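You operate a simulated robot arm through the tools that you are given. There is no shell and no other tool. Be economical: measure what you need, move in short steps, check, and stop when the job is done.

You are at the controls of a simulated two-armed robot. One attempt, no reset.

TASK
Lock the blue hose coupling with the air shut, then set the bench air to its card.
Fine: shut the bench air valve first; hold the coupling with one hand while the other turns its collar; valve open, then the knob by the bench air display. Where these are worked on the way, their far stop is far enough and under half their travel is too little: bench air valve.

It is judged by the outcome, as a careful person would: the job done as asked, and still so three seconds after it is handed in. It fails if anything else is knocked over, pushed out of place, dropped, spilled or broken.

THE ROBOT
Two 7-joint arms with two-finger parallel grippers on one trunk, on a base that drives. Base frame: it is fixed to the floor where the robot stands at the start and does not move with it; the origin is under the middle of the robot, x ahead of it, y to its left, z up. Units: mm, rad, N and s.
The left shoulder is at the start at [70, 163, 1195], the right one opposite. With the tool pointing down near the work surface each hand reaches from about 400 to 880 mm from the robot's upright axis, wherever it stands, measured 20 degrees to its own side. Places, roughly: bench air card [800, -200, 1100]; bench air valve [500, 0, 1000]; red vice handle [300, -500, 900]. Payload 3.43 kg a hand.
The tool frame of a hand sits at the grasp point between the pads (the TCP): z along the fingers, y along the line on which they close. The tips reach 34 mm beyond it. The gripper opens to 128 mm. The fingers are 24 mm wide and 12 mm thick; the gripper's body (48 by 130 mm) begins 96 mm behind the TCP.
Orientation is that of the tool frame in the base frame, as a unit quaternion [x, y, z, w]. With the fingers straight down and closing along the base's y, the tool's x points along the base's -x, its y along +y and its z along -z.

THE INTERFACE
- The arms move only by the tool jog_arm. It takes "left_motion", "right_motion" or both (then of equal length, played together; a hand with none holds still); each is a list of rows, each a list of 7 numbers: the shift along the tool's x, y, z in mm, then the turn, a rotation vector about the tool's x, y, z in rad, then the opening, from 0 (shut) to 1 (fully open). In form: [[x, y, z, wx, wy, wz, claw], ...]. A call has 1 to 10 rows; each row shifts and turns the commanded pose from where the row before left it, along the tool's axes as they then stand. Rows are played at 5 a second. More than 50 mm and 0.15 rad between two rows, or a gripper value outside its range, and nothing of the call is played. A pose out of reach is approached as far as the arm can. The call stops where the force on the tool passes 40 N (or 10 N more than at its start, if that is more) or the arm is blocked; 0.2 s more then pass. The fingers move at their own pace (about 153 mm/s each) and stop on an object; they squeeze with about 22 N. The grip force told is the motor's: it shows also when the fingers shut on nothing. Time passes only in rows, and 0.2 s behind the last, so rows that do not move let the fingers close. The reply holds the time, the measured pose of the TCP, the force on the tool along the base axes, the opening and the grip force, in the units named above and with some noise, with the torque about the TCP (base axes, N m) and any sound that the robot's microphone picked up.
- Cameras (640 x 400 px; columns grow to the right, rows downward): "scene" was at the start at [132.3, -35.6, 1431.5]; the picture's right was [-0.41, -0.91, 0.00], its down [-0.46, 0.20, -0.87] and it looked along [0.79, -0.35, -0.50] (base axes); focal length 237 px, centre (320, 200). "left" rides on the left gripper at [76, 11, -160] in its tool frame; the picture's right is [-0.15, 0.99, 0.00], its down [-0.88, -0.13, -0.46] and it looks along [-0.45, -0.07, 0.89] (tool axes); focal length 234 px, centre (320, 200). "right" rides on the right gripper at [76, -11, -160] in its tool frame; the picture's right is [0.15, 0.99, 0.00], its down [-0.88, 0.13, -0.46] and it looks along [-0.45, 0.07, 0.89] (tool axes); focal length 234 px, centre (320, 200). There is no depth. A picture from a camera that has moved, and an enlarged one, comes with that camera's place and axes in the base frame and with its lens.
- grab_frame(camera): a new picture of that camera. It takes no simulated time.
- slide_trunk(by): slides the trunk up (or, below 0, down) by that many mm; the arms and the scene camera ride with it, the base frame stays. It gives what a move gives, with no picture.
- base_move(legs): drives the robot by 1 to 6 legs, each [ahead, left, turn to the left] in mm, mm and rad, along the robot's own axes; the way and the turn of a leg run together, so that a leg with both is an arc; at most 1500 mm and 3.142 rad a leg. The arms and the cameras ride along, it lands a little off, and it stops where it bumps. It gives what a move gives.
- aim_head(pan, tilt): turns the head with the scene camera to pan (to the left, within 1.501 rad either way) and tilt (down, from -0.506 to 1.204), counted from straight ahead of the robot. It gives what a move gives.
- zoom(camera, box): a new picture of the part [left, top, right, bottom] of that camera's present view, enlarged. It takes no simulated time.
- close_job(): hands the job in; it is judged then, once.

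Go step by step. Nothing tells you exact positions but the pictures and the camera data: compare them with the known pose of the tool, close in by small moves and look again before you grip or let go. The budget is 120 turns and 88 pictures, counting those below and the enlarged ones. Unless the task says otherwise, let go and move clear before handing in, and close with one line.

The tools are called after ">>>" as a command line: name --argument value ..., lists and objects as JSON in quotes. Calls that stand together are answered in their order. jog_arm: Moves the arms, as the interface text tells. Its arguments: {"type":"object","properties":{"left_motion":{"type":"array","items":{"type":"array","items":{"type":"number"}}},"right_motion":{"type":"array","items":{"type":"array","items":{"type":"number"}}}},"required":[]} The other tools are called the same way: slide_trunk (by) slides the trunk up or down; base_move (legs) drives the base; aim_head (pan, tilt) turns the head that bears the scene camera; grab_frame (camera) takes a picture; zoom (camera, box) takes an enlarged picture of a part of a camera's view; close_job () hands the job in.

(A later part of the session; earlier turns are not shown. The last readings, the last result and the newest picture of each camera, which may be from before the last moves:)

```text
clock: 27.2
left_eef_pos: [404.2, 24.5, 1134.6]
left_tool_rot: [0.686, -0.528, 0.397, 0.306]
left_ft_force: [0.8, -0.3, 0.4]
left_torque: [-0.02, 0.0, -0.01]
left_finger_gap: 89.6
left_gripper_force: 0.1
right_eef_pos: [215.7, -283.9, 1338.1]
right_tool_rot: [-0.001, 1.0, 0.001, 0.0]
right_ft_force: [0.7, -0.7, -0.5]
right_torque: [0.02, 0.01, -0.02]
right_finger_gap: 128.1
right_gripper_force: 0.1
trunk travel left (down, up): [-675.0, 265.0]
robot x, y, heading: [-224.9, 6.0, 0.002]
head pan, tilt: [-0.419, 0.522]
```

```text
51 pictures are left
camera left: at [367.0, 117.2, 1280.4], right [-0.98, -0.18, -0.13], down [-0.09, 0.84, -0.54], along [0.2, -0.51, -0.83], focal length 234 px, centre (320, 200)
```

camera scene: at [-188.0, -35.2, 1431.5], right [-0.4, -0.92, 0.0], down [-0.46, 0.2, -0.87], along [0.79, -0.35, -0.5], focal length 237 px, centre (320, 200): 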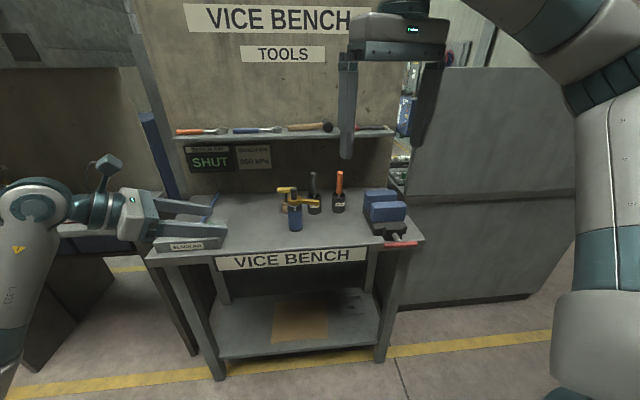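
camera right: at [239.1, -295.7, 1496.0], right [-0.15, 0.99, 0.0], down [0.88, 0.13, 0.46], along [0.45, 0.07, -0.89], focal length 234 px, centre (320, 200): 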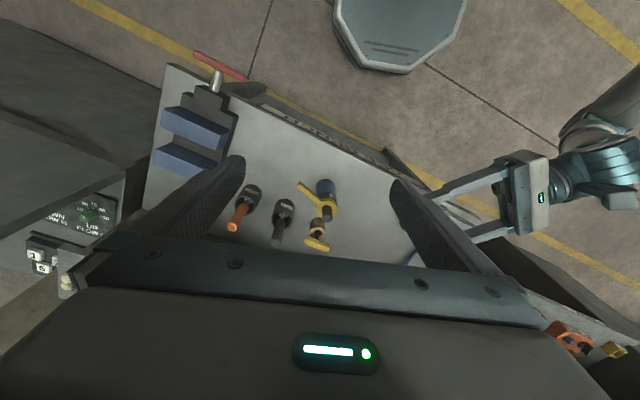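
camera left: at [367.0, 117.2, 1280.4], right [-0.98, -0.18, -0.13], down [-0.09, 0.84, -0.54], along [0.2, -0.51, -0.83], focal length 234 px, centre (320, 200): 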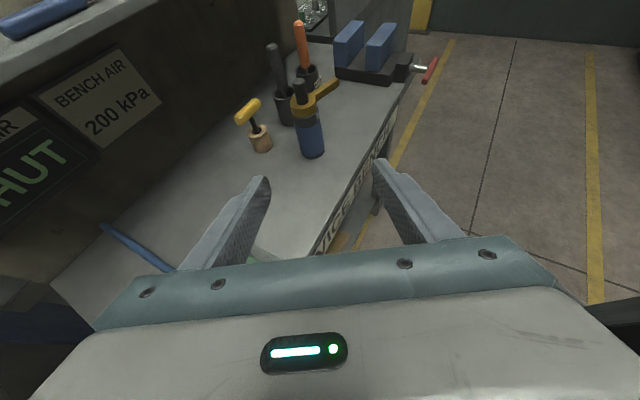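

Mostly along the tool's own axis now. I'll advance to 120 mm short of the coupling.

>>> jog_arm --left_motion '[[-2.4, -4, 41, 0, 0, 0, 0.7], [-2.4, -4, 41, 0, 0, 0, 0.7], [-2.4, -4, 41, 0, 0, 0, 0.7], [-2.4, -4, 41, 0, 0, 0, 0.7], [-2.4, -4, 41, 0, 0, 0, 0.7]]'

>>> grab_frame --camera "left"

>>> grab_frame --camera "scene"

```text
clock: 28.4
left_eef_pos: [465.6, -139.0, 1023.5]
left_tool_rot: [0.686, -0.529, 0.396, 0.306]
left_ft_force: [0.0, 0.1, 0.2]
left_torque: [-0.02, -0.01, -0.01]
left_finger_gap: 89.2
left_gripper_force: 0.1
right_eef_pos: [216.4, -285.0, 1337.3]
right_tool_rot: [0.0, 1.0, 0.001, 0.0]
right_ft_force: [0.1, 0.3, -0.5]
right_torque: [0.02, 0.02, 0.0]
right_finger_gap: 127.8
right_gripper_force: 0.1
trunk travel left (down, up): [-675.0, 265.0]
robot x, y, heading: [-224.6, 0.3, 0.002]
head pan, tilt: [-0.419, 0.522]
```

```text
50 pictures are left
camera left: at [428.4, -45.4, 1168.5], right [-0.98, -0.18, -0.13], down [-0.09, 0.84, -0.54], along [0.2, -0.51, -0.83], focal length 234 px, centre (320, 200)
```

left: 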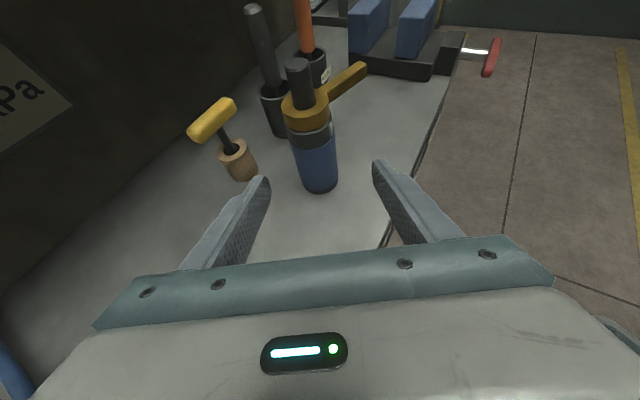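

```text
49 pictures are left
camera scene: at [-89.3, -36.0, 1431.4], right [-0.4, -0.92, 0.0], down [-0.46, 0.2, -0.87], along [0.79, -0.35, -0.5], focal length 237 px, centre (320, 200)
```

scene: 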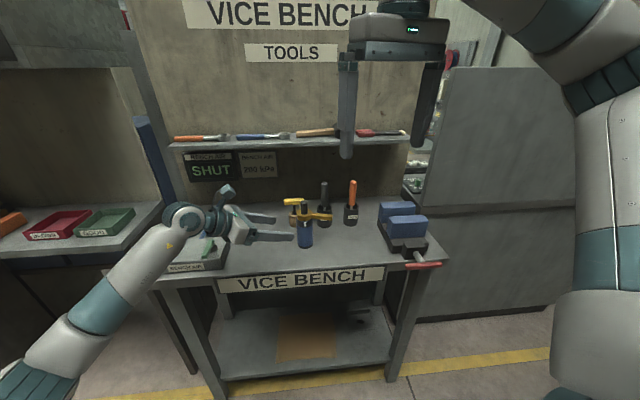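

>>> jog_arm --left_motion '[[0, -2, 28, 0, 0, 0, 0.7], [0, -2, 28, 0, 0, 0, 0.7], [0, -1, 28, 0, 0, 0, 0.7]]'

>>> grab_frame --camera "left"

>>> zoom --camera "scene" --box '[220, 170, 400, 280]'

>>> zoom --camera "right" --box '[280, 150, 440, 250]'

```text
clock: 29.2
left_eef_pos: [487.4, -206.3, 980.7]
left_tool_rot: [0.686, -0.527, 0.397, 0.305]
left_ft_force: [0.2, -0.2, -0.4]
left_torque: [0.01, 0.01, -0.03]
left_finger_gap: 89.7
left_gripper_force: 0.0
right_eef_pos: [214.8, -284.9, 1336.8]
right_tool_rot: [-0.001, 1.0, 0.001, 0.0]
right_ft_force: [-0.1, 0.3, 0.6]
right_torque: [0.03, 0.0, 0.03]
right_finger_gap: 127.9
right_gripper_force: 0.1
trunk travel left (down, up): [-675.0, 265.0]
robot x, y, heading: [-219.5, -1.7, 0.007]
head pan, tilt: [-0.419, 0.522]
```

```text
48 pictures are left
camera left: at [451.5, -113.9, 1125.7], right [-0.97, -0.18, -0.13], down [-0.09, 0.84, -0.54], along [0.2, -0.51, -0.83], focal length 234 px, centre (320, 200)
```

left: 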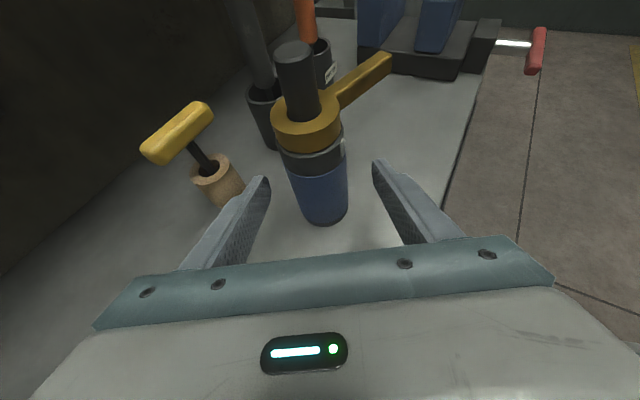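

```text
3.56 times, centred on (310, 225) of scene
camera zoom: at [-90.2, -35.5, 1431.5], right [-0.4, -0.92, 0.0], down [-0.46, 0.2, -0.87], along [0.79, -0.35, -0.5], focal length 842 px, centre (356, 111)
```

zoom: 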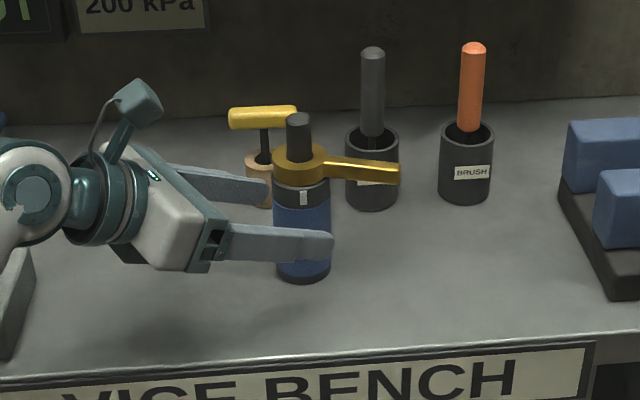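

```text
4.00 times, centred on (360, 200) of right
camera zoom: at [139.5, -295.1, 1496.0], right [-0.15, 0.99, 0.0], down [0.88, 0.13, 0.46], along [0.45, 0.07, -0.89], focal length 937 px, centre (160, 200)
```

zoom: 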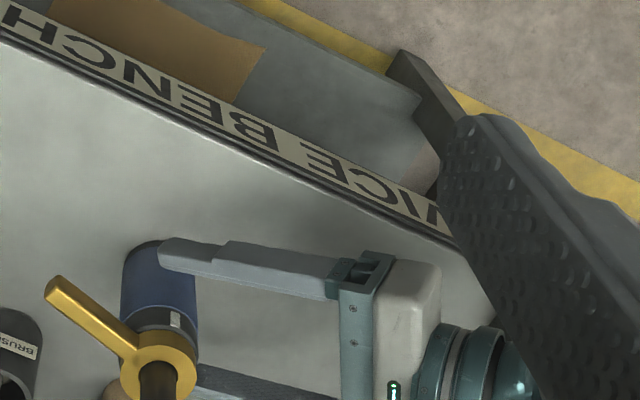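

Aligned. I'll advance the last 38 mm, then close.

>>> jog_arm --left_motion '[[0, 0, 19, 0, 0, 0, 0.7], [0, 0, 19, 0, 0, 0, 0.7]]'

>>> grab_frame --camera "left"

```text
clock: 29.8
left_eef_pos: [498.5, -238.4, 961.7]
left_tool_rot: [0.686, -0.529, 0.396, 0.306]
left_ft_force: [0.7, -0.3, 0.1]
left_torque: [0.02, 0.03, 0.03]
left_finger_gap: 89.7
left_gripper_force: 0.0
right_eef_pos: [214.9, -284.0, 1338.4]
right_tool_rot: [-0.001, 1.0, 0.001, 0.0]
right_ft_force: [-0.2, 0.1, 0.5]
right_torque: [0.01, -0.03, 0.02]
right_finger_gap: 128.1
right_gripper_force: 0.1
trunk travel left (down, up): [-675.0, 265.0]
robot x, y, heading: [-221.1, 2.2, 0.002]
head pan, tilt: [-0.419, 0.522]
```

```text
45 pictures are left
camera left: at [461.8, -145.1, 1106.9], right [-0.97, -0.18, -0.13], down [-0.09, 0.84, -0.54], along [0.2, -0.51, -0.83], focal length 234 px, centre (320, 200)
```

left: 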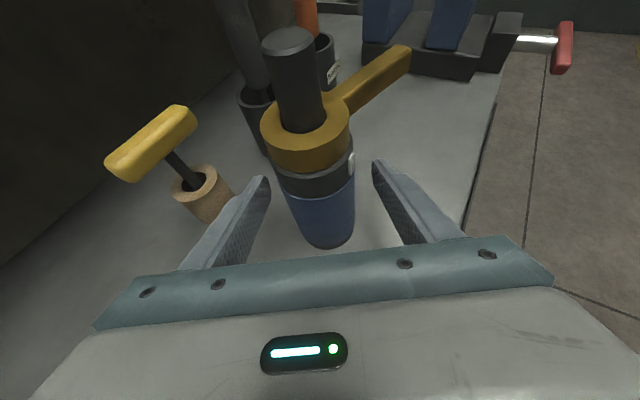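

Coupling sits between the pads. I'll close on the blue body.

>>> jog_arm --left_motion '[[0, 0, 0, 0, 0, 0, 0.45], [0, 0, 0, 0, 0, 0, 0.3], [0, 0, 0, 0, 0, 0, 0.2], [0, 0, 0, 0, 0, 0, 0.2], [0, 0, 0, 0, 0, 0, 0.2]]'

>>> grab_frame --camera "left"

>>> zoom --camera "scene" --box '[220, 170, 400, 280]'

```text
clock: 31.0
left_eef_pos: [497.5, -237.5, 963.5]
left_tool_rot: [0.686, -0.528, 0.397, 0.305]
left_ft_force: [1.4, 0.9, 1.2]
left_torque: [0.02, -0.08, 0.04]
left_finger_gap: 51.1
left_gripper_force: 21.9
right_eef_pos: [215.6, -283.7, 1338.1]
right_tool_rot: [-0.001, 1.0, 0.001, 0.0]
right_ft_force: [-0.4, -0.9, -0.1]
right_torque: [0.05, 0.02, 0.03]
right_finger_gap: 128.1
right_gripper_force: 0.0
trunk travel left (down, up): [-675.0, 265.0]
robot x, y, heading: [-222.0, -1.3, 0.006]
head pan, tilt: [-0.419, 0.522]
```

```text
44 pictures are left
camera left: at [461.7, -144.2, 1107.2], right [-0.97, -0.18, -0.13], down [-0.09, 0.84, -0.54], along [0.2, -0.51, -0.83], focal length 234 px, centre (320, 200)
```

left: 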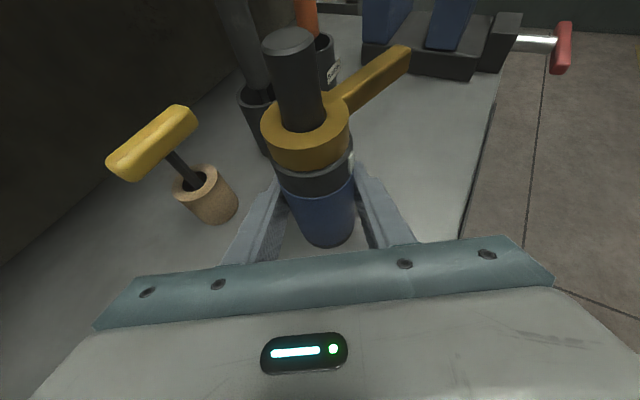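

```text
3.56 times, centred on (310, 225) of scene
camera zoom: at [-90.2, -34.8, 1431.5], right [-0.4, -0.92, 0.0], down [-0.46, 0.2, -0.87], along [0.79, -0.35, -0.5], focal length 842 px, centre (356, 111)
```

zoom: 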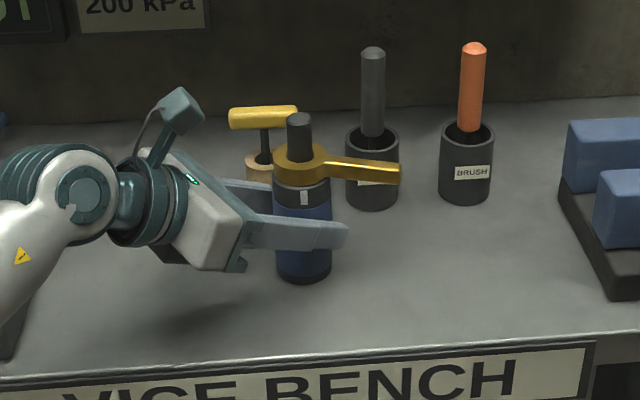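

Held at 51 mm. I'll look closely for markings that tell which way locks.

>>> zoom --camera "left" --box '[240, 20, 420, 210]'

>>> zoom --camera "scene" --box '[285, 195, 345, 240]'

```text
2.11 times, centred on (330, 115) of left
camera zoom: at [461.7, -144.2, 1107.2], right [-0.97, -0.18, -0.13], down [-0.09, 0.84, -0.54], along [0.2, -0.51, -0.83], focal length 493 px, centre (299, 379)
```

zoom: 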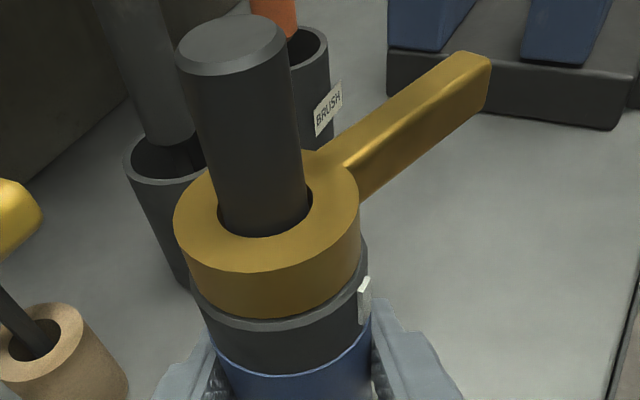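

```text
8.89 times, centred on (315, 218) of scene
camera zoom: at [-90.2, -34.8, 1431.5], right [-0.4, -0.92, 0.0], down [-0.46, 0.2, -0.87], along [0.79, -0.35, -0.5], focal length 2106 px, centre (364, 44)
```

zoom: 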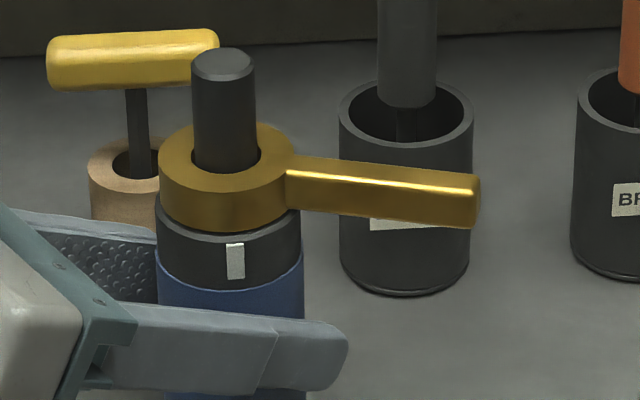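

The white mark faces the bench front, about 70° clockwise of the handle. I'll bring the closed right hand over to the far-right side of the handle.

>>> jog_arm --right_motion '[[-45.5, -4, 0, 0, 0, 0, 0], [-45.5, -4, 0, 0, 0, 0, 0], [-45.5, -4, 0, 0, 0, 0, 0], [-45.5, -4, 0, 0, 0, 0, 0], [-45.5, -4, 0, 0, 0, 0, 0], [-45.5, -3, 0, 0, 0, 0, 0], [0, 0, 49, 0, 0, 0, 0], [0, 0, 49, 0, 0, 0, 0], [0, 0, 49, 0, 0, 0, 0], [0, 0, 49, 0, 0, 0, 0]]'

>>> grab_frame --camera "right"

```text
clock: 33.2
left_eef_pos: [498.0, -237.0, 962.4]
left_tool_rot: [0.686, -0.528, 0.397, 0.306]
left_ft_force: [1.4, -1.1, 1.4]
left_torque: [-0.14, -0.15, 0.0]
left_finger_gap: 51.1
left_gripper_force: 22.1
right_eef_pos: [488.1, -307.4, 1140.4]
right_tool_rot: [-0.001, 1.0, 0.001, 0.0]
right_ft_force: [-0.1, -0.5, 0.0]
right_torque: [0.01, 0.01, -0.02]
right_finger_gap: 0.1
right_gripper_force: 22.0
trunk travel left (down, up): [-675.0, 265.0]
robot x, y, heading: [-219.7, -2.2, 0.008]
head pan, tilt: [-0.419, 0.522]
```

```text
40 pictures are left
camera right: at [412.3, -318.3, 1298.4], right [-0.15, 0.99, 0.0], down [0.88, 0.13, 0.46], along [0.45, 0.07, -0.89], focal length 234 px, centre (320, 200)
```

right: 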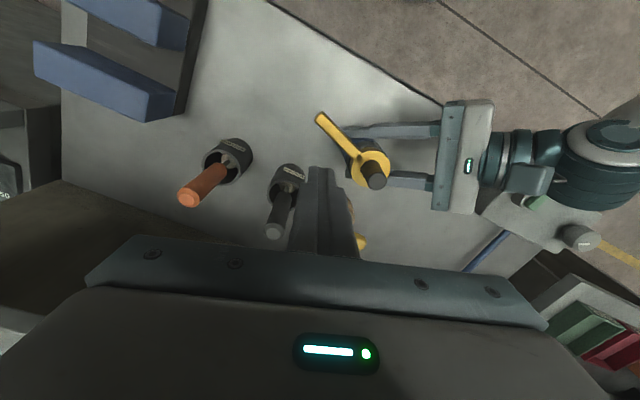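

The gap between the handle and the brush is adequate. I'll descend beside the handle.

>>> jog_arm --right_motion '[[0, 0, 40, 0, 0, 0, 0], [0, 0, 40, 0, 0, 0, 0], [0, 0, 21, 0, 0, 0, 0]]'

>>> grab_frame --camera "right"

>>> grab_frame --camera "left"

```text
clock: 34.0
left_eef_pos: [498.3, -237.8, 964.1]
left_tool_rot: [0.686, -0.528, 0.398, 0.305]
left_ft_force: [1.4, -0.5, 1.5]
left_torque: [-0.03, -0.14, 0.02]
left_finger_gap: 50.9
left_gripper_force: 21.8
right_eef_pos: [487.6, -305.7, 1041.6]
right_tool_rot: [-0.003, 1.0, 0.001, 0.001]
right_ft_force: [-0.3, 0.0, -0.6]
right_torque: [0.01, 0.0, 0.01]
right_finger_gap: 0.2
right_gripper_force: 22.5
trunk travel left (down, up): [-675.0, 265.0]
robot x, y, heading: [-224.0, 0.2, 0.003]
head pan, tilt: [-0.419, 0.522]
```

```text
39 pictures are left
camera right: at [412.2, -316.7, 1199.7], right [-0.15, 0.99, 0.0], down [0.88, 0.13, 0.46], along [0.45, 0.07, -0.89], focal length 234 px, centre (320, 200)
```

right: 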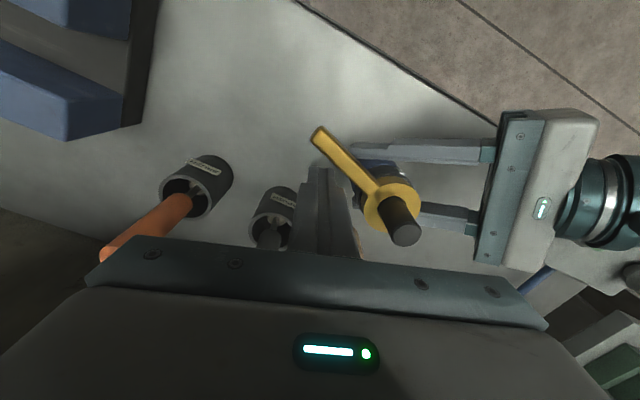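

```text
38 pictures are left
camera left: at [461.6, -144.4, 1107.2], right [-0.97, -0.18, -0.13], down [-0.09, 0.84, -0.54], along [0.2, -0.51, -0.83], focal length 234 px, centre (320, 200)
```

left: 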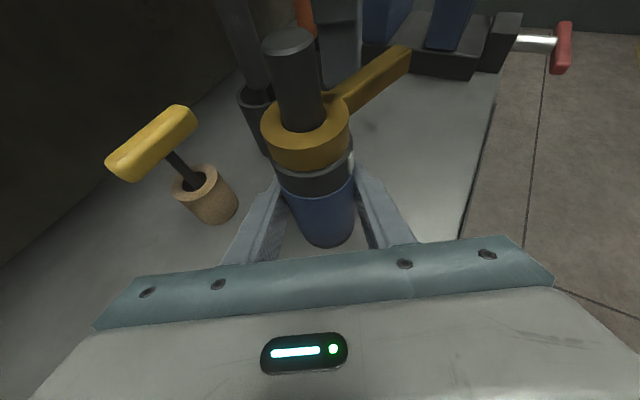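

I'll begin pushing the handle clockwise along its arc.

>>> jog_arm --right_motion '[[7.7, 3.9, 0, 0, 0, 0, 0], [7.6, 2.6, 0, 0, 0, 0, 0], [7.3, 3.5, 0, 0, 0, 0, 0], [6.8, 4.3, 0, 0, 0, 0, 0], [6.2, 5.1, 0, 0, 0, 0, 0]]'

>>> grab_frame --camera "right"

```text
clock: 35.2
left_eef_pos: [498.2, -236.0, 962.6]
left_tool_rot: [0.686, -0.528, 0.397, 0.305]
left_ft_force: [1.1, 0.2, 1.3]
left_torque: [-0.05, -0.13, 0.04]
left_finger_gap: 50.9
left_gripper_force: 22.4
right_eef_pos: [453.4, -285.8, 1040.1]
right_tool_rot: [-0.001, 1.0, 0.001, 0.0]
right_ft_force: [-0.5, 0.8, 0.1]
right_torque: [-0.01, 0.01, -0.01]
right_finger_gap: 0.0
right_gripper_force: 22.3
trunk travel left (down, up): [-675.0, 265.0]
robot x, y, heading: [-221.4, -0.5, 0.007]
head pan, tilt: [-0.419, 0.522]
```

```text
37 pictures are left
camera right: at [376.2, -297.7, 1199.7], right [-0.15, 0.99, 0.0], down [0.88, 0.13, 0.46], along [0.45, 0.07, -0.89], focal length 234 px, centre (320, 200)
```

right: 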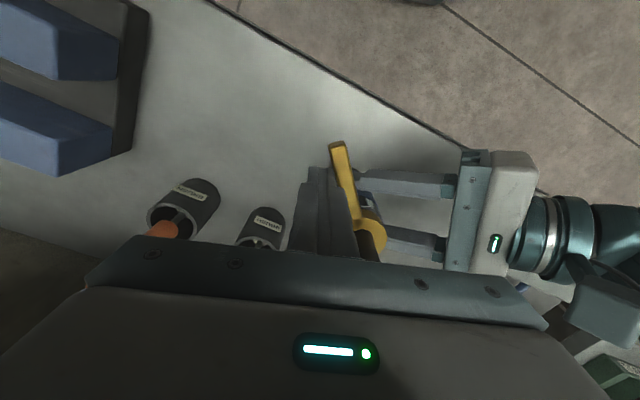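

It turns smoothly and the coupling is steady. Continuing.

>>> jog_arm --right_motion '[[6.5, 6.5, 0, 0, 0, 0, 0], [5.3, 7.5, 0, 0, 0, 0, 0], [4.2, 8.2, 0, 0, 0, 0, 0], [3, 8.7, 0, 0, 0, 0, 0]]'

>>> grab_frame --camera "right"

>>> grab_frame --camera "left"

```text
clock: 36.2
left_eef_pos: [498.2, -236.6, 963.2]
left_tool_rot: [0.685, -0.529, 0.397, 0.306]
left_ft_force: [1.2, 1.2, 2.4]
left_torque: [-0.05, -0.1, 0.0]
left_finger_gap: 51.2
left_gripper_force: 22.3
right_eef_pos: [434.4, -254.7, 1040.6]
right_tool_rot: [-0.001, 1.0, 0.001, 0.0]
right_ft_force: [0.4, -1.3, 0.2]
right_torque: [0.0, -0.03, -0.02]
right_finger_gap: 0.0
right_gripper_force: 22.0
trunk travel left (down, up): [-675.0, 265.0]
robot x, y, heading: [-224.5, -0.8, -0.0]
head pan, tilt: [-0.419, 0.522]
```

```text
36 pictures are left
camera right: at [358.3, -266.2, 1199.5], right [-0.15, 0.99, 0.0], down [0.88, 0.13, 0.46], along [0.45, 0.07, -0.89], focal length 234 px, centre (320, 200)
```

right: 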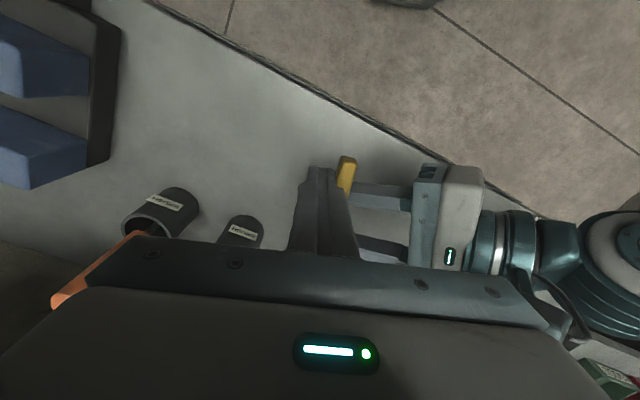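

```text
35 pictures are left
camera left: at [461.5, -144.3, 1107.2], right [-0.98, -0.18, -0.13], down [-0.09, 0.84, -0.54], along [0.2, -0.51, -0.83], focal length 234 px, centre (320, 200)
```

left: 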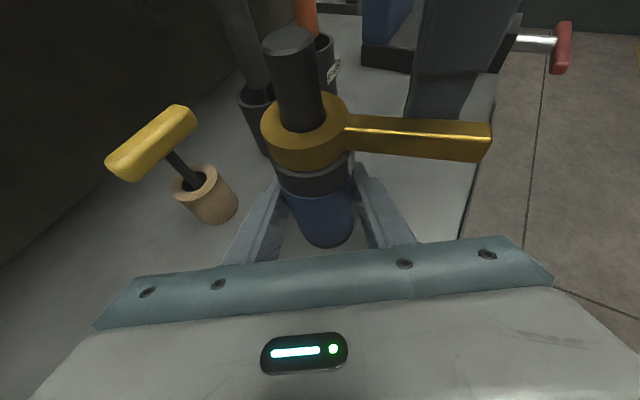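

Handle heading is about 178°. I'll continue in small steps, watching for a stop or a click.

>>> jog_arm --right_motion '[[1.2, 4.5, 0, 0, 0, 0, 0], [0.8, 4.5, 0, 0, 0, 0, 0], [0.5, 4.5, 0, 0, 0, 0, 0], [0, 4.5, 0, 0, 0, 0, 0]]'

>>> grab_frame --camera "left"

```text
clock: 37.2
left_eef_pos: [497.4, -236.9, 962.5]
left_tool_rot: [0.687, -0.527, 0.397, 0.305]
left_ft_force: [-3.3, 7.9, 3.1]
left_torque: [-0.25, 0.18, -0.34]
left_finger_gap: 51.0
left_gripper_force: 22.2
right_eef_pos: [429.1, -236.5, 1041.9]
right_tool_rot: [-0.002, 1.0, 0.001, 0.001]
right_ft_force: [-0.2, -5.6, -0.6]
right_torque: [-0.17, 0.04, -0.04]
right_finger_gap: 0.1
right_gripper_force: 21.8
trunk travel left (down, up): [-675.0, 265.0]
robot x, y, heading: [-219.9, 4.6, 0.002]
head pan, tilt: [-0.419, 0.522]
```

```text
34 pictures are left
camera left: at [461.5, -144.0, 1107.4], right [-0.97, -0.18, -0.13], down [-0.09, 0.84, -0.54], along [0.2, -0.51, -0.83], focal length 234 px, centre (320, 200)
```

left: 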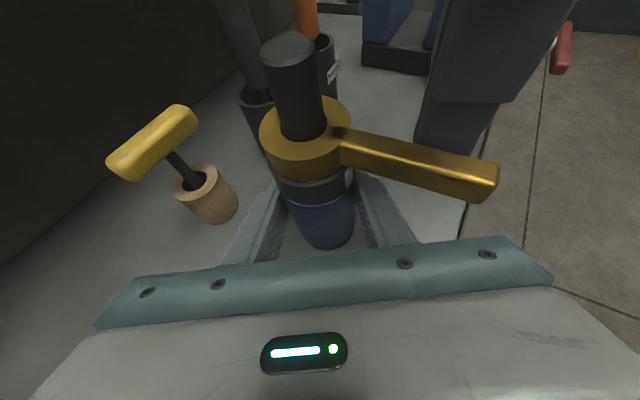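

Force is rising, so it is near the stop. A small further push will tell.

>>> jog_arm --right_motion '[[0, 2, 0, 0, 0, 0, 0], [0, 2, 0, 0, 0, 0, 0]]'

>>> zoom --camera "left" --box '[220, 20, 520, 220]'

>>> zoom --camera "scene" --box '[240, 170, 380, 270]'

```text
clock: 37.8
left_eef_pos: [498.8, -237.3, 961.6]
left_tool_rot: [0.686, -0.528, 0.397, 0.305]
left_ft_force: [5.0, 4.8, 2.5]
left_torque: [-0.32, 0.27, -0.44]
left_finger_gap: 51.6
left_gripper_force: 22.2
right_eef_pos: [430.2, -234.0, 1040.2]
right_tool_rot: [0.0, 1.0, -0.001, -0.001]
right_ft_force: [-5.8, -7.2, -0.5]
right_torque: [-0.2, 0.15, -0.01]
right_finger_gap: 0.0
right_gripper_force: 22.2
trunk travel left (down, up): [-675.0, 265.0]
robot x, y, heading: [-223.1, 4.0, 0.003]
head pan, tilt: [-0.419, 0.522]
```

```text
2.00 times, centred on (370, 120) of left
camera zoom: at [461.8, -144.0, 1107.4], right [-0.97, -0.18, -0.13], down [-0.09, 0.84, -0.54], along [0.21, -0.51, -0.83], focal length 468 px, centre (220, 360)
```

zoom: 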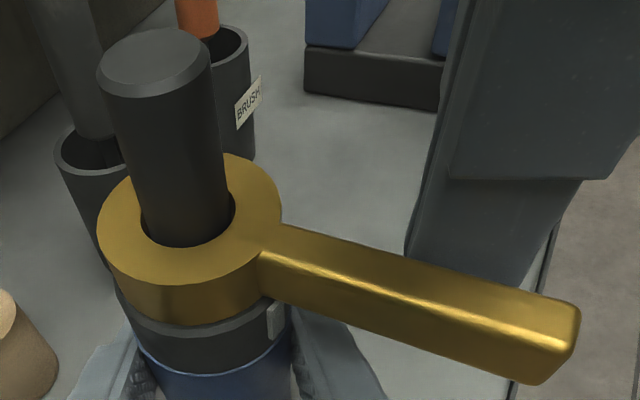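

```text
4.00 times, centred on (310, 220) of scene
camera zoom: at [-90.6, -34.9, 1431.5], right [-0.4, -0.92, 0.0], down [-0.46, 0.2, -0.87], along [0.79, -0.35, -0.5], focal length 948 px, centre (360, 120)
```

zoom: 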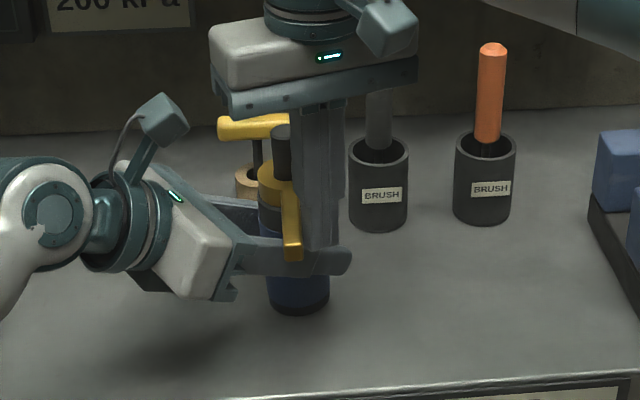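

The handle is now at heading about 162°, over the white mark. One more small push to confirm the stop.

>>> jog_arm --right_motion '[[-0.5, 2, 0, 0, 0, 0, 0], [-0.5, 2, 0, 0, 0, 0, 0]]'

>>> zoom --camera "left" --box '[220, 20, 520, 220]'

```text
clock: 38.4
left_eef_pos: [498.9, -238.2, 963.1]
left_tool_rot: [0.686, -0.528, 0.397, 0.305]
left_ft_force: [7.3, 2.4, 2.4]
left_torque: [-0.16, 0.4, -0.33]
left_finger_gap: 51.6
left_gripper_force: 22.5
right_eef_pos: [431.9, -228.0, 1039.3]
right_tool_rot: [-0.002, 1.0, 0.0, 0.0]
right_ft_force: [-6.6, -3.6, 0.3]
right_torque: [-0.11, 0.22, 0.03]
right_finger_gap: 0.0
right_gripper_force: 22.3
trunk travel left (down, up): [-675.0, 265.0]
robot x, y, heading: [-218.7, -3.0, 0.007]
head pan, tilt: [-0.419, 0.522]
```

```text
2.00 times, centred on (370, 120) of left
camera zoom: at [461.6, -144.2, 1107.4], right [-0.97, -0.18, -0.13], down [-0.09, 0.84, -0.54], along [0.2, -0.51, -0.83], focal length 468 px, centre (220, 360)
```

zoom: 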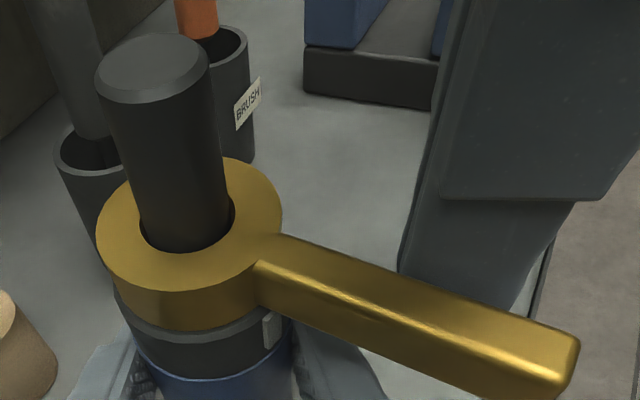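

The whole body began to slip in the grip with the handle, so the collar is at its stop and locked. I'll withdraw the right hand, then release the left.

>>> jog_arm --right_motion '[[0, -12, 0, 0, 0, 0, 0], [2, -12, 0, 0, 0, 0, 0], [0, 0, -48, 0, 0, 0, 0], [0, 0, -48, 0, 0, 0, 0], [0, 0, -48, 0, 0, 0, 0], [0, -40, -48, 0, 0, 0, 0], [0, -45, 0, 0, 0, 0, 0], [40, 0, 0, 0, 0, 0, 0], [45, 0, 0, 0, 0, 0, 0]]'

>>> jog_arm --left_motion '[[0, 0, 0, 0, 0, 0, 0.45], [0, 0, 0, 0, 0, 0, 0.5], [0, 0, 0, 0, 0, 0, 0.6], [0, 0, 0, 0, 0, 0, 0.7], [0, 0, -15, 0, 0, 0, 0.7], [0, 0, -35, 0, 0, 0, 0.7], [0, 0, -45, 0, 0, 0, 0.7]]'

>>> grab_frame --camera "left"

```text
refused: row 6 steps farther than a row can; nothing moved
```

```text
clock: 40.0
left_eef_pos: [478.3, -156.4, 1009.4]
left_tool_rot: [0.686, -0.528, 0.397, 0.306]
left_ft_force: [0.0, -0.1, -0.1]
left_torque: [-0.01, -0.02, 0.0]
left_finger_gap: 89.4
left_gripper_force: 0.0
right_eef_pos: [432.1, -227.3, 1040.7]
right_tool_rot: [0.0, 1.0, -0.001, 0.0]
right_ft_force: [-0.6, 0.6, -1.2]
right_torque: [-0.01, -0.02, 0.02]
right_finger_gap: 0.0
right_gripper_force: 22.1
trunk travel left (down, up): [-675.0, 265.0]
robot x, y, heading: [-221.5, 3.1, 0.009]
head pan, tilt: [-0.419, 0.522]
```

```text
30 pictures are left
camera left: at [442.6, -63.1, 1154.4], right [-0.98, -0.18, -0.13], down [-0.09, 0.84, -0.54], along [0.2, -0.51, -0.83], focal length 234 px, centre (320, 200)
```

left: 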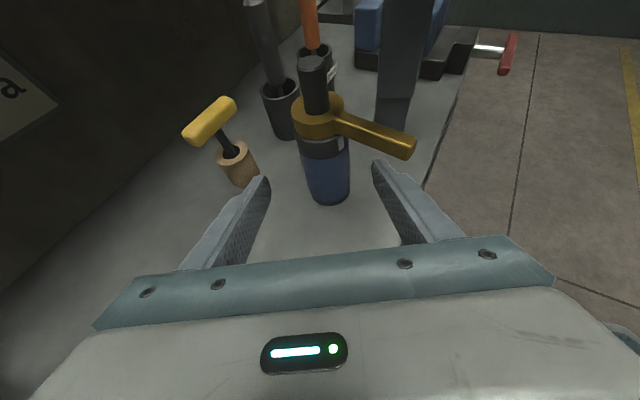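

The right retreat was refused for an oversize step and the left hand has already released, but the coupling stands upright and undisturbed. I'll retreat the right hand now.

>>> jog_arm --right_motion '[[0, -12, 0, 0, 0, 0, 0], [2, -12, 0, 0, 0, 0, 0], [0, 0, -48, 0, 0, 0, 0], [0, 0, -48, 0, 0, 0, 0], [0, 0, -48, 0, 0, 0, 0], [0, 0, -48, 0, 0, 0, 0], [0, -45, 0, 0, 0, 0, 0], [45, 0, 0, 0, 0, 0, 0], [45, -10, 0, 0, 0, 0, 0]]' --left_motion '[[0, 0, -40, 0, 0, 0, 0.7], [0, 0, -45, 0, 0, 0, 0.7], [0, 0, -45, 0, 0, 0, 0.7], [0, 0, -45, 0, 0, 0, 0.5], [0, 0, 0, 0, 0, 0, 0], [0, 0, 0, 0, 0, 0, 0], [0, 0, 0, 0, 0, 0, 0], [0, 0, 0, 0, 0, 0, 0], [0, 0, 0, 0, 0, 0, 0]]'

>>> grab_frame --camera "scene"

```text
clock: 42.0
left_eef_pos: [438.1, -13.0, 1098.4]
left_tool_rot: [0.685, -0.528, 0.398, 0.305]
left_ft_force: [0.1, -0.2, 0.1]
left_torque: [0.04, -0.02, 0.0]
left_finger_gap: 0.2
left_gripper_force: 22.1
right_eef_pos: [337.1, -308.5, 1234.5]
right_tool_rot: [-0.002, 1.0, 0.001, 0.001]
right_ft_force: [-0.3, -0.1, 0.5]
right_torque: [-0.02, -0.02, 0.03]
right_finger_gap: 0.0
right_gripper_force: 22.0
trunk travel left (down, up): [-675.0, 265.0]
robot x, y, heading: [-222.9, 2.0, 0.006]
head pan, tilt: [-0.419, 0.522]
```

```text
29 pictures are left
camera scene: at [-92.4, -35.7, 1431.8], right [-0.4, -0.92, 0.0], down [-0.46, 0.2, -0.87], along [0.79, -0.35, -0.5], focal length 237 px, centre (320, 200)
```

scene: 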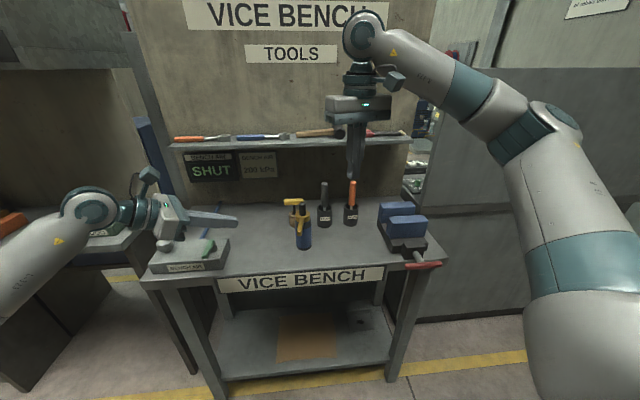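

Coupling locked, with its handle toward the front mark. I'll return the left hand to vertical so it can open the valve and turn the knob.

>>> jog_arm --left_motion '[[0, 0, 0, 0, -0.131, 0, 0], [0, 0, 0, 0, -0.131, 0, 0], [0, 0, 0, 0, -0.131, 0, 0], [0, 0, 0, 0, -0.131, 0, 0], [0, 0, 0, 0, -0.131, 0, 0], [0, 0, 0, 0, -0.131, 0, 0], [0, 0, 0, 0, -0.131, 0, 0], [0, 0, 0, 0, -0.131, 0, 0], [0, 0, -40, 0, 0, 0, 0]]'

>>> jog_arm --left_motion '[[0, 0, 0, 0, 0, 0.145, 0], [0, 0, 0, 0, 0, 0.145, 0], [0, 0, 0, 0, 0, 0.145, 0], [0, 0, 0, 0, 0, 0.145, 0], [0, 0, 0, 0, 0, 0.145, 0], [0, 0, 0, 0, 0, 0.145, 0], [0, 0, 0, 0, 0, 0.145, 0], [0, 0, 0, 0, 0, 0.145, 0], [0, 0, 0, 0, 0, 0.145, 0], [0, 0, 0, 0, 0, 0.145, 0]]'

```text
clock: 44.0
left_eef_pos: [438.5, -10.5, 1136.9]
left_tool_rot: [0.792, -0.61, 0.001, -0.001]
left_ft_force: [-1.1, 0.2, 0.4]
left_torque: [-0.03, -0.04, 0.0]
left_finger_gap: 0.0
left_gripper_force: 21.8
right_eef_pos: [338.0, -308.1, 1233.7]
right_tool_rot: [-0.002, 1.0, 0.001, 0.002]
right_ft_force: [-1.2, -0.9, 0.1]
right_torque: [0.01, -0.02, -0.02]
right_finger_gap: 0.0
right_gripper_force: 22.1
trunk travel left (down, up): [-675.0, 265.0]
robot x, y, heading: [-224.2, -2.2, 0.007]
head pan, tilt: [-0.419, 0.522]
```

```text
clock: 46.2
left_eef_pos: [439.2, -12.4, 1137.1]
left_tool_rot: [-0.187, 0.982, 0.001, 0.0]
left_ft_force: [0.1, 0.3, 0.6]
left_torque: [-0.04, -0.01, -0.01]
left_finger_gap: 0.1
left_gripper_force: 22.3
right_eef_pos: [339.2, -308.6, 1233.1]
right_tool_rot: [-0.001, 1.0, 0.001, -0.001]
right_ft_force: [0.1, 0.2, -0.4]
right_torque: [0.0, -0.03, -0.03]
right_finger_gap: 0.0
right_gripper_force: 21.9
trunk travel left (down, up): [-675.0, 265.0]
robot x, y, heading: [-223.5, -0.7, 0.002]
head pan, tilt: [-0.419, 0.522]
```

>>> jog_arm --left_motion '[[0, 0, 0, 0, 0, 0.125, 0], [0, 0, 0, 0, 0, 0.125, 0], [0, 0, 0, 0, 0, 0.125, 0]]'

>>> base_move --legs '[[100, 0, 0]]'

>>> grab_frame --camera "left"

```text
clock: 47.0
left_eef_pos: [439.0, -11.2, 1137.4]
left_tool_rot: [-0.001, 1.0, 0.0, -0.001]
left_ft_force: [0.1, 0.2, 0.9]
left_torque: [-0.02, -0.03, -0.01]
left_finger_gap: 0.0
left_gripper_force: 22.0
right_eef_pos: [339.6, -309.6, 1233.8]
right_tool_rot: [-0.001, 1.0, 0.001, 0.0]
right_ft_force: [-1.2, 0.4, 0.2]
right_torque: [0.02, -0.05, -0.01]
right_finger_gap: 0.1
right_gripper_force: 21.7
trunk travel left (down, up): [-675.0, 265.0]
robot x, y, heading: [-219.9, -2.2, 0.006]
head pan, tilt: [-0.419, 0.522]
```

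```text
clock: 48.1
left_eef_pos: [536.9, -12.1, 1137.6]
left_tool_rot: [-0.001, 1.0, -0.002, 0.0]
left_ft_force: [0.1, 0.3, 0.1]
left_torque: [-0.03, 0.02, 0.01]
left_finger_gap: 0.0
left_gripper_force: 21.7
right_eef_pos: [437.5, -307.6, 1234.0]
right_tool_rot: [0.0, 1.0, 0.001, 0.0]
right_ft_force: [1.0, -0.7, 0.3]
right_torque: [0.01, -0.02, -0.03]
right_finger_gap: 0.0
right_gripper_force: 21.7
trunk travel left (down, up): [-675.0, 265.0]
robot x, y, heading: [-119.4, -1.5, -0.003]
head pan, tilt: [-0.419, 0.522]
```

```text
28 pictures are left
camera left: at [462.0, -2.6, 1296.5], right [0.14, 0.99, 0.0], down [0.88, -0.13, 0.46], along [0.45, -0.07, -0.89], focal length 234 px, centre (320, 200)
```

left: 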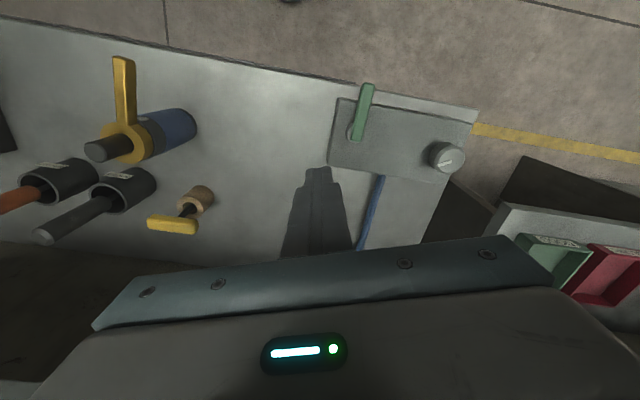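

Lever tip at (476, 53), pivot (534, 36), knob about (582, 158). I'll place the closed fingers on the left side of the lever.

>>> jog_arm --left_motion '[[14, 30, 0, 0, 0, 0, 0], [13, 30, 0, 0, 0, 0, 0], [13, 30, 0, 0, 0, 0, 0], [0, 0, 45, 0, 0, 0, 0], [0, 0, 45, 0, 0, 0, 0], [0, 0, 40, 0, 0, 0, 0], [0, 0, 23, 0, 0, 0, 0]]'

>>> grab_frame --camera "left"

```text
clock: 49.7
left_eef_pos: [497.7, 76.3, 983.5]
left_tool_rot: [-0.002, 1.0, -0.001, 0.0]
left_ft_force: [0.5, -0.1, 0.7]
left_torque: [-0.08, -0.02, 0.02]
left_finger_gap: 0.0
left_gripper_force: 22.3
right_eef_pos: [438.4, -307.6, 1233.5]
right_tool_rot: [0.0, 1.0, 0.002, 0.0]
right_ft_force: [0.1, 0.2, 0.5]
right_torque: [0.01, 0.0, -0.01]
right_finger_gap: 0.0
right_gripper_force: 21.8
trunk travel left (down, up): [-675.0, 265.0]
robot x, y, heading: [-125.4, 0.3, -0.002]
head pan, tilt: [-0.419, 0.522]
```

```text
27 pictures are left
camera left: at [422.1, 86.2, 1142.8], right [0.14, 0.99, 0.0], down [0.88, -0.13, 0.46], along [0.45, -0.07, -0.89], focal length 234 px, centre (320, 200)
```

left: 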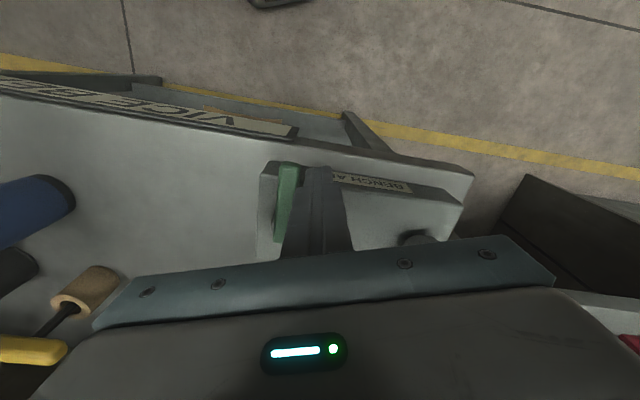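

>>> jog_arm --left_motion '[[4.7, -10.6, 0, 0, 0, 0, 0], [5, -9.2, 0, 0, 0, 0, 0], [3, -10, 0, 0, 0, 0, 0], [1, -10.4, 0, 0, 0, 0, 0], [-1.3, -10.3, 0, 0, 0, 0, 0], [-3.4, -9.9, 0, 0, 0, 0, 0], [-5.4, -9, 0, 0, 0, 0, 0]]'

>>> grab_frame --camera "left"

>>> grab_frame --camera "scene"

```text
clock: 51.3
left_eef_pos: [495.1, 7.7, 983.9]
left_tool_rot: [-0.001, 1.0, 0.0, 0.0]
left_ft_force: [-0.8, 0.0, 0.5]
left_torque: [0.0, 0.02, -0.01]
left_finger_gap: 0.0
left_gripper_force: 22.0
right_eef_pos: [438.4, -309.5, 1233.5]
right_tool_rot: [0.0, 1.0, 0.0, 0.0]
right_ft_force: [0.5, -0.3, -0.3]
right_torque: [0.03, -0.05, 0.02]
right_finger_gap: 0.1
right_gripper_force: 22.2
trunk travel left (down, up): [-675.0, 265.0]
robot x, y, heading: [-122.6, -1.7, 0.003]
head pan, tilt: [-0.419, 0.522]
```

```text
26 pictures are left
camera left: at [418.7, 17.9, 1143.0], right [0.14, 0.99, 0.0], down [0.88, -0.13, 0.46], along [0.45, -0.07, -0.89], focal length 234 px, centre (320, 200)
```

left: 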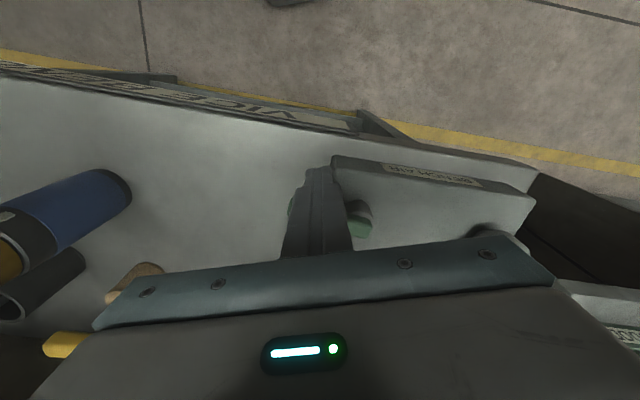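

```text
25 pictures are left
camera scene: at [9.3, -35.2, 1431.5], right [-0.4, -0.91, 0.0], down [-0.46, 0.2, -0.87], along [0.79, -0.35, -0.5], focal length 237 px, centre (320, 200)
```

scene: 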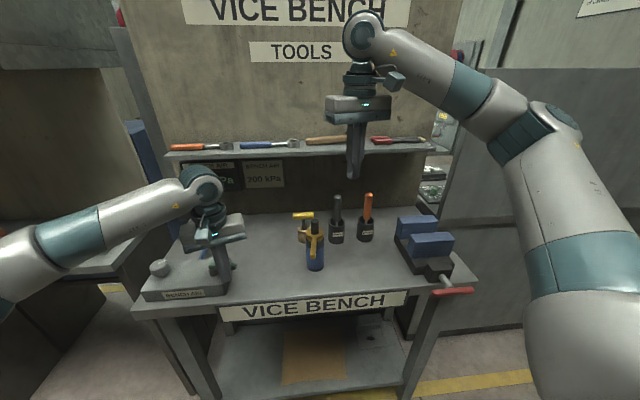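

The display shows kPa again. I'll push on to the open stop.

>>> jog_arm --left_motion '[[-6, -7, 0, 0, 0, 0, 0], [-5, -4, 0, 0, 0, 0, 0], [-4, -3, 0, 0, 0, 0, 0], [-4, -1.5, 0, 0, 0, 0, 0], [-3, -1, 0, 0, 0, 0, 0]]'

>>> grab_frame --camera "left"

```text
clock: 52.2
left_eef_pos: [503.0, 0.5, 983.7]
left_tool_rot: [0.0, 1.0, 0.004, -0.005]
left_ft_force: [-21.3, 15.2, 8.8]
left_torque: [-0.02, -0.04, -0.05]
left_finger_gap: 0.0
left_gripper_force: 22.1
right_eef_pos: [435.0, -304.6, 1236.9]
right_tool_rot: [-0.002, 1.0, 0.0, 0.002]
right_ft_force: [0.5, -0.5, 0.0]
right_torque: [0.02, 0.0, 0.02]
right_finger_gap: 0.1
right_gripper_force: 21.9
trunk travel left (down, up): [-675.0, 265.0]
robot x, y, heading: [-123.3, 2.0, 0.009]
head pan, tilt: [-0.419, 0.522]
stopped in row 4 (left hand): the force on the tool passed its limit (the readings are from after the stop); the commanded pose is now the measured one
```

```text
24 pictures are left
camera left: at [427.7, 8.3, 1144.2], right [0.15, 0.99, 0.01], down [0.89, -0.13, 0.45], along [0.44, -0.06, -0.9], focal length 234 px, centre (320, 200)
```

left: 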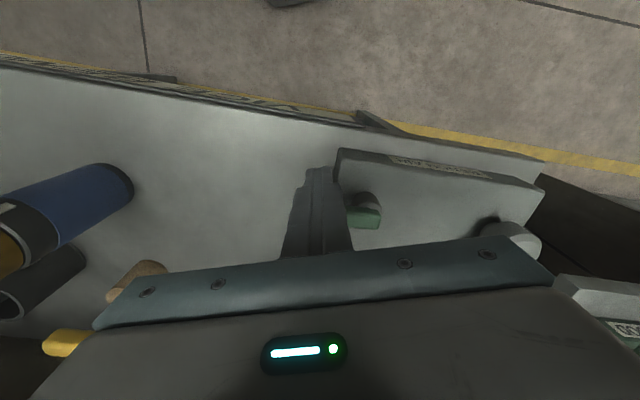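

The valve is at its open stop. I'll retreat and move above the knob with the fingers part-open.

>>> jog_arm --left_motion '[[12, -2, 0, 0, 0, 0, 0], [6, 0, -30, 0, 0, 0, 0], [0, 0, -45, 0, 0, 0, 0], [0, 0, -45, 0, 0, 0, 0], [0, 0, -30, 0, 0, 0, 0.6], [-24, 40, 0, 0, 0, 0, 0.6], [-24, 40, 0, 0, 0, 0, 0.6], [-24, 40, 0, 0, 0, 0, 0.6], [-25, 38, 0, 0, 0, 0, 0.6]]'

>>> grab_frame --camera "left"

>>> zoom --camera "scene" --box '[120, 140, 300, 310]'

```text
clock: 54.2
left_eef_pos: [586.5, 155.2, 1127.9]
left_tool_rot: [0.0, 1.0, 0.002, -0.005]
left_ft_force: [-0.3, 0.0, -0.3]
left_torque: [-0.03, -0.02, -0.01]
left_finger_gap: 76.9
left_gripper_force: 0.0
right_eef_pos: [439.1, -306.2, 1232.8]
right_tool_rot: [-0.001, 1.0, 0.0, 0.0]
right_ft_force: [0.3, -0.5, -0.7]
right_torque: [-0.02, 0.0, -0.03]
right_finger_gap: 0.0
right_gripper_force: 22.3
trunk travel left (down, up): [-675.0, 265.0]
robot x, y, heading: [-124.5, 0.1, 0.007]
head pan, tilt: [-0.419, 0.522]
```

```text
23 pictures are left
camera left: at [512.6, 163.1, 1288.4], right [0.15, 0.99, 0.0], down [0.89, -0.13, 0.45], along [0.44, -0.06, -0.9], focal length 234 px, centre (320, 200)
```

left: 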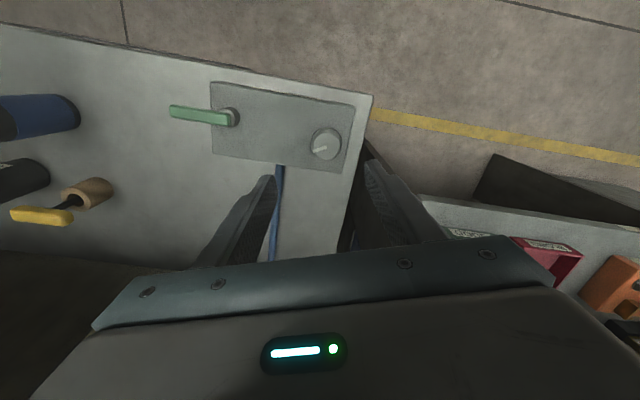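

```text
2.35 times, centred on (210, 225) of scene
camera zoom: at [9.5, -32.4, 1431.5], right [-0.4, -0.92, 0.0], down [-0.46, 0.2, -0.87], along [0.79, -0.35, -0.5], focal length 558 px, centre (579, 141)
```

zoom: 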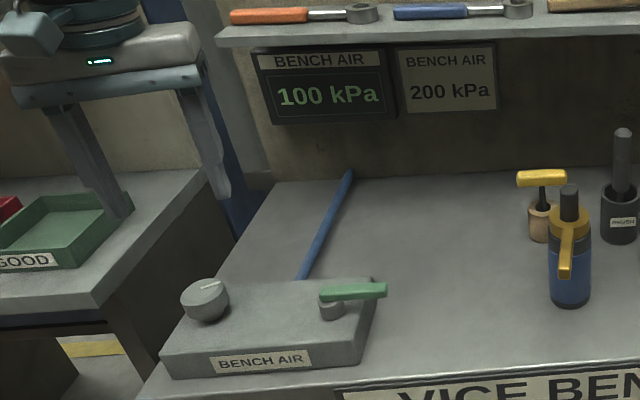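

Display shows 100 kPa with the valve open. I'll descend over the knob at about (582, 159).

>>> jog_arm --left_motion '[[4.5, 4, 30, 0, 0, 0, 0.6], [0, 0, 40, 0, 0, 0, 0.6], [0, 0, 30, 0, 0, 0, 0.6]]'

>>> grab_frame --camera "left"

```text
clock: 55.0
left_eef_pos: [581.6, 156.3, 1031.5]
left_tool_rot: [-0.001, 1.0, 0.003, -0.005]
left_ft_force: [1.0, -0.5, 0.2]
left_torque: [0.06, 0.01, -0.01]
left_finger_gap: 76.8
left_gripper_force: 0.1
right_eef_pos: [436.7, -308.1, 1233.2]
right_tool_rot: [0.0, 1.0, 0.001, 0.0]
right_ft_force: [-0.6, -0.2, -0.6]
right_torque: [-0.02, 0.03, 0.04]
right_finger_gap: 0.0
right_gripper_force: 22.0
trunk travel left (down, up): [-675.0, 265.0]
robot x, y, heading: [-123.1, 1.0, -0.001]
head pan, tilt: [-0.419, 0.522]
```

```text
21 pictures are left
camera left: at [506.9, 164.8, 1191.8], right [0.15, 0.99, 0.0], down [0.88, -0.13, 0.45], along [0.44, -0.06, -0.89], focal length 234 px, centre (320, 200)
```

left: 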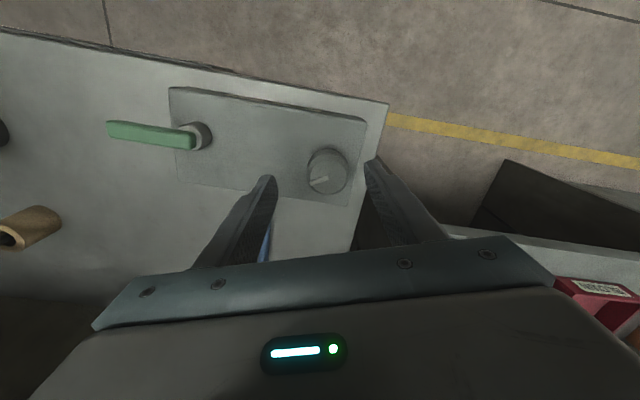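

>>> jog_arm --left_motion '[[-3.5, 4, 20, 0, 0, 0, 0.6], [0, 0, 20, 0, 0, 0, 0.6], [0, 0, 12, 0, 0, 0, 0.6]]'

>>> grab_frame --camera "left"

```text
clock: 55.8
left_eef_pos: [585.3, 160.7, 979.4]
left_tool_rot: [0.0, 1.0, 0.002, -0.003]
left_ft_force: [-0.2, 1.4, 1.0]
left_torque: [-0.1, -0.01, -0.03]
left_finger_gap: 76.4
left_gripper_force: 0.0
right_eef_pos: [437.1, -307.3, 1235.0]
right_tool_rot: [-0.001, 1.0, 0.001, 0.0]
right_ft_force: [-0.6, 0.1, -0.2]
right_torque: [-0.01, 0.06, 0.02]
right_finger_gap: 0.0
right_gripper_force: 22.1
trunk travel left (down, up): [-675.0, 265.0]
robot x, y, heading: [-124.1, -1.3, 0.008]
head pan, tilt: [-0.419, 0.522]
```

```text
20 pictures are left
camera left: at [509.6, 170.1, 1139.4], right [0.15, 0.99, 0.0], down [0.88, -0.13, 0.45], along [0.44, -0.06, -0.89], focal length 234 px, centre (320, 200)
```

left: 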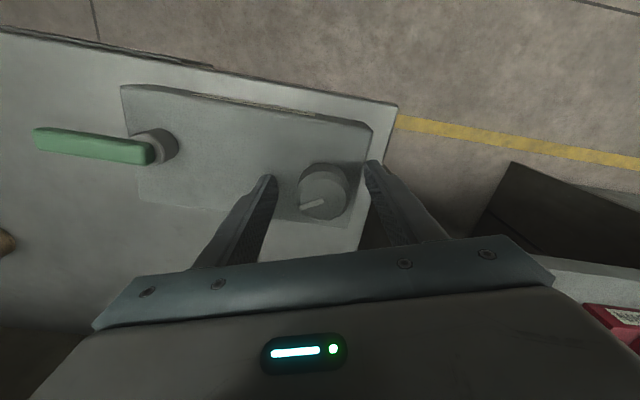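

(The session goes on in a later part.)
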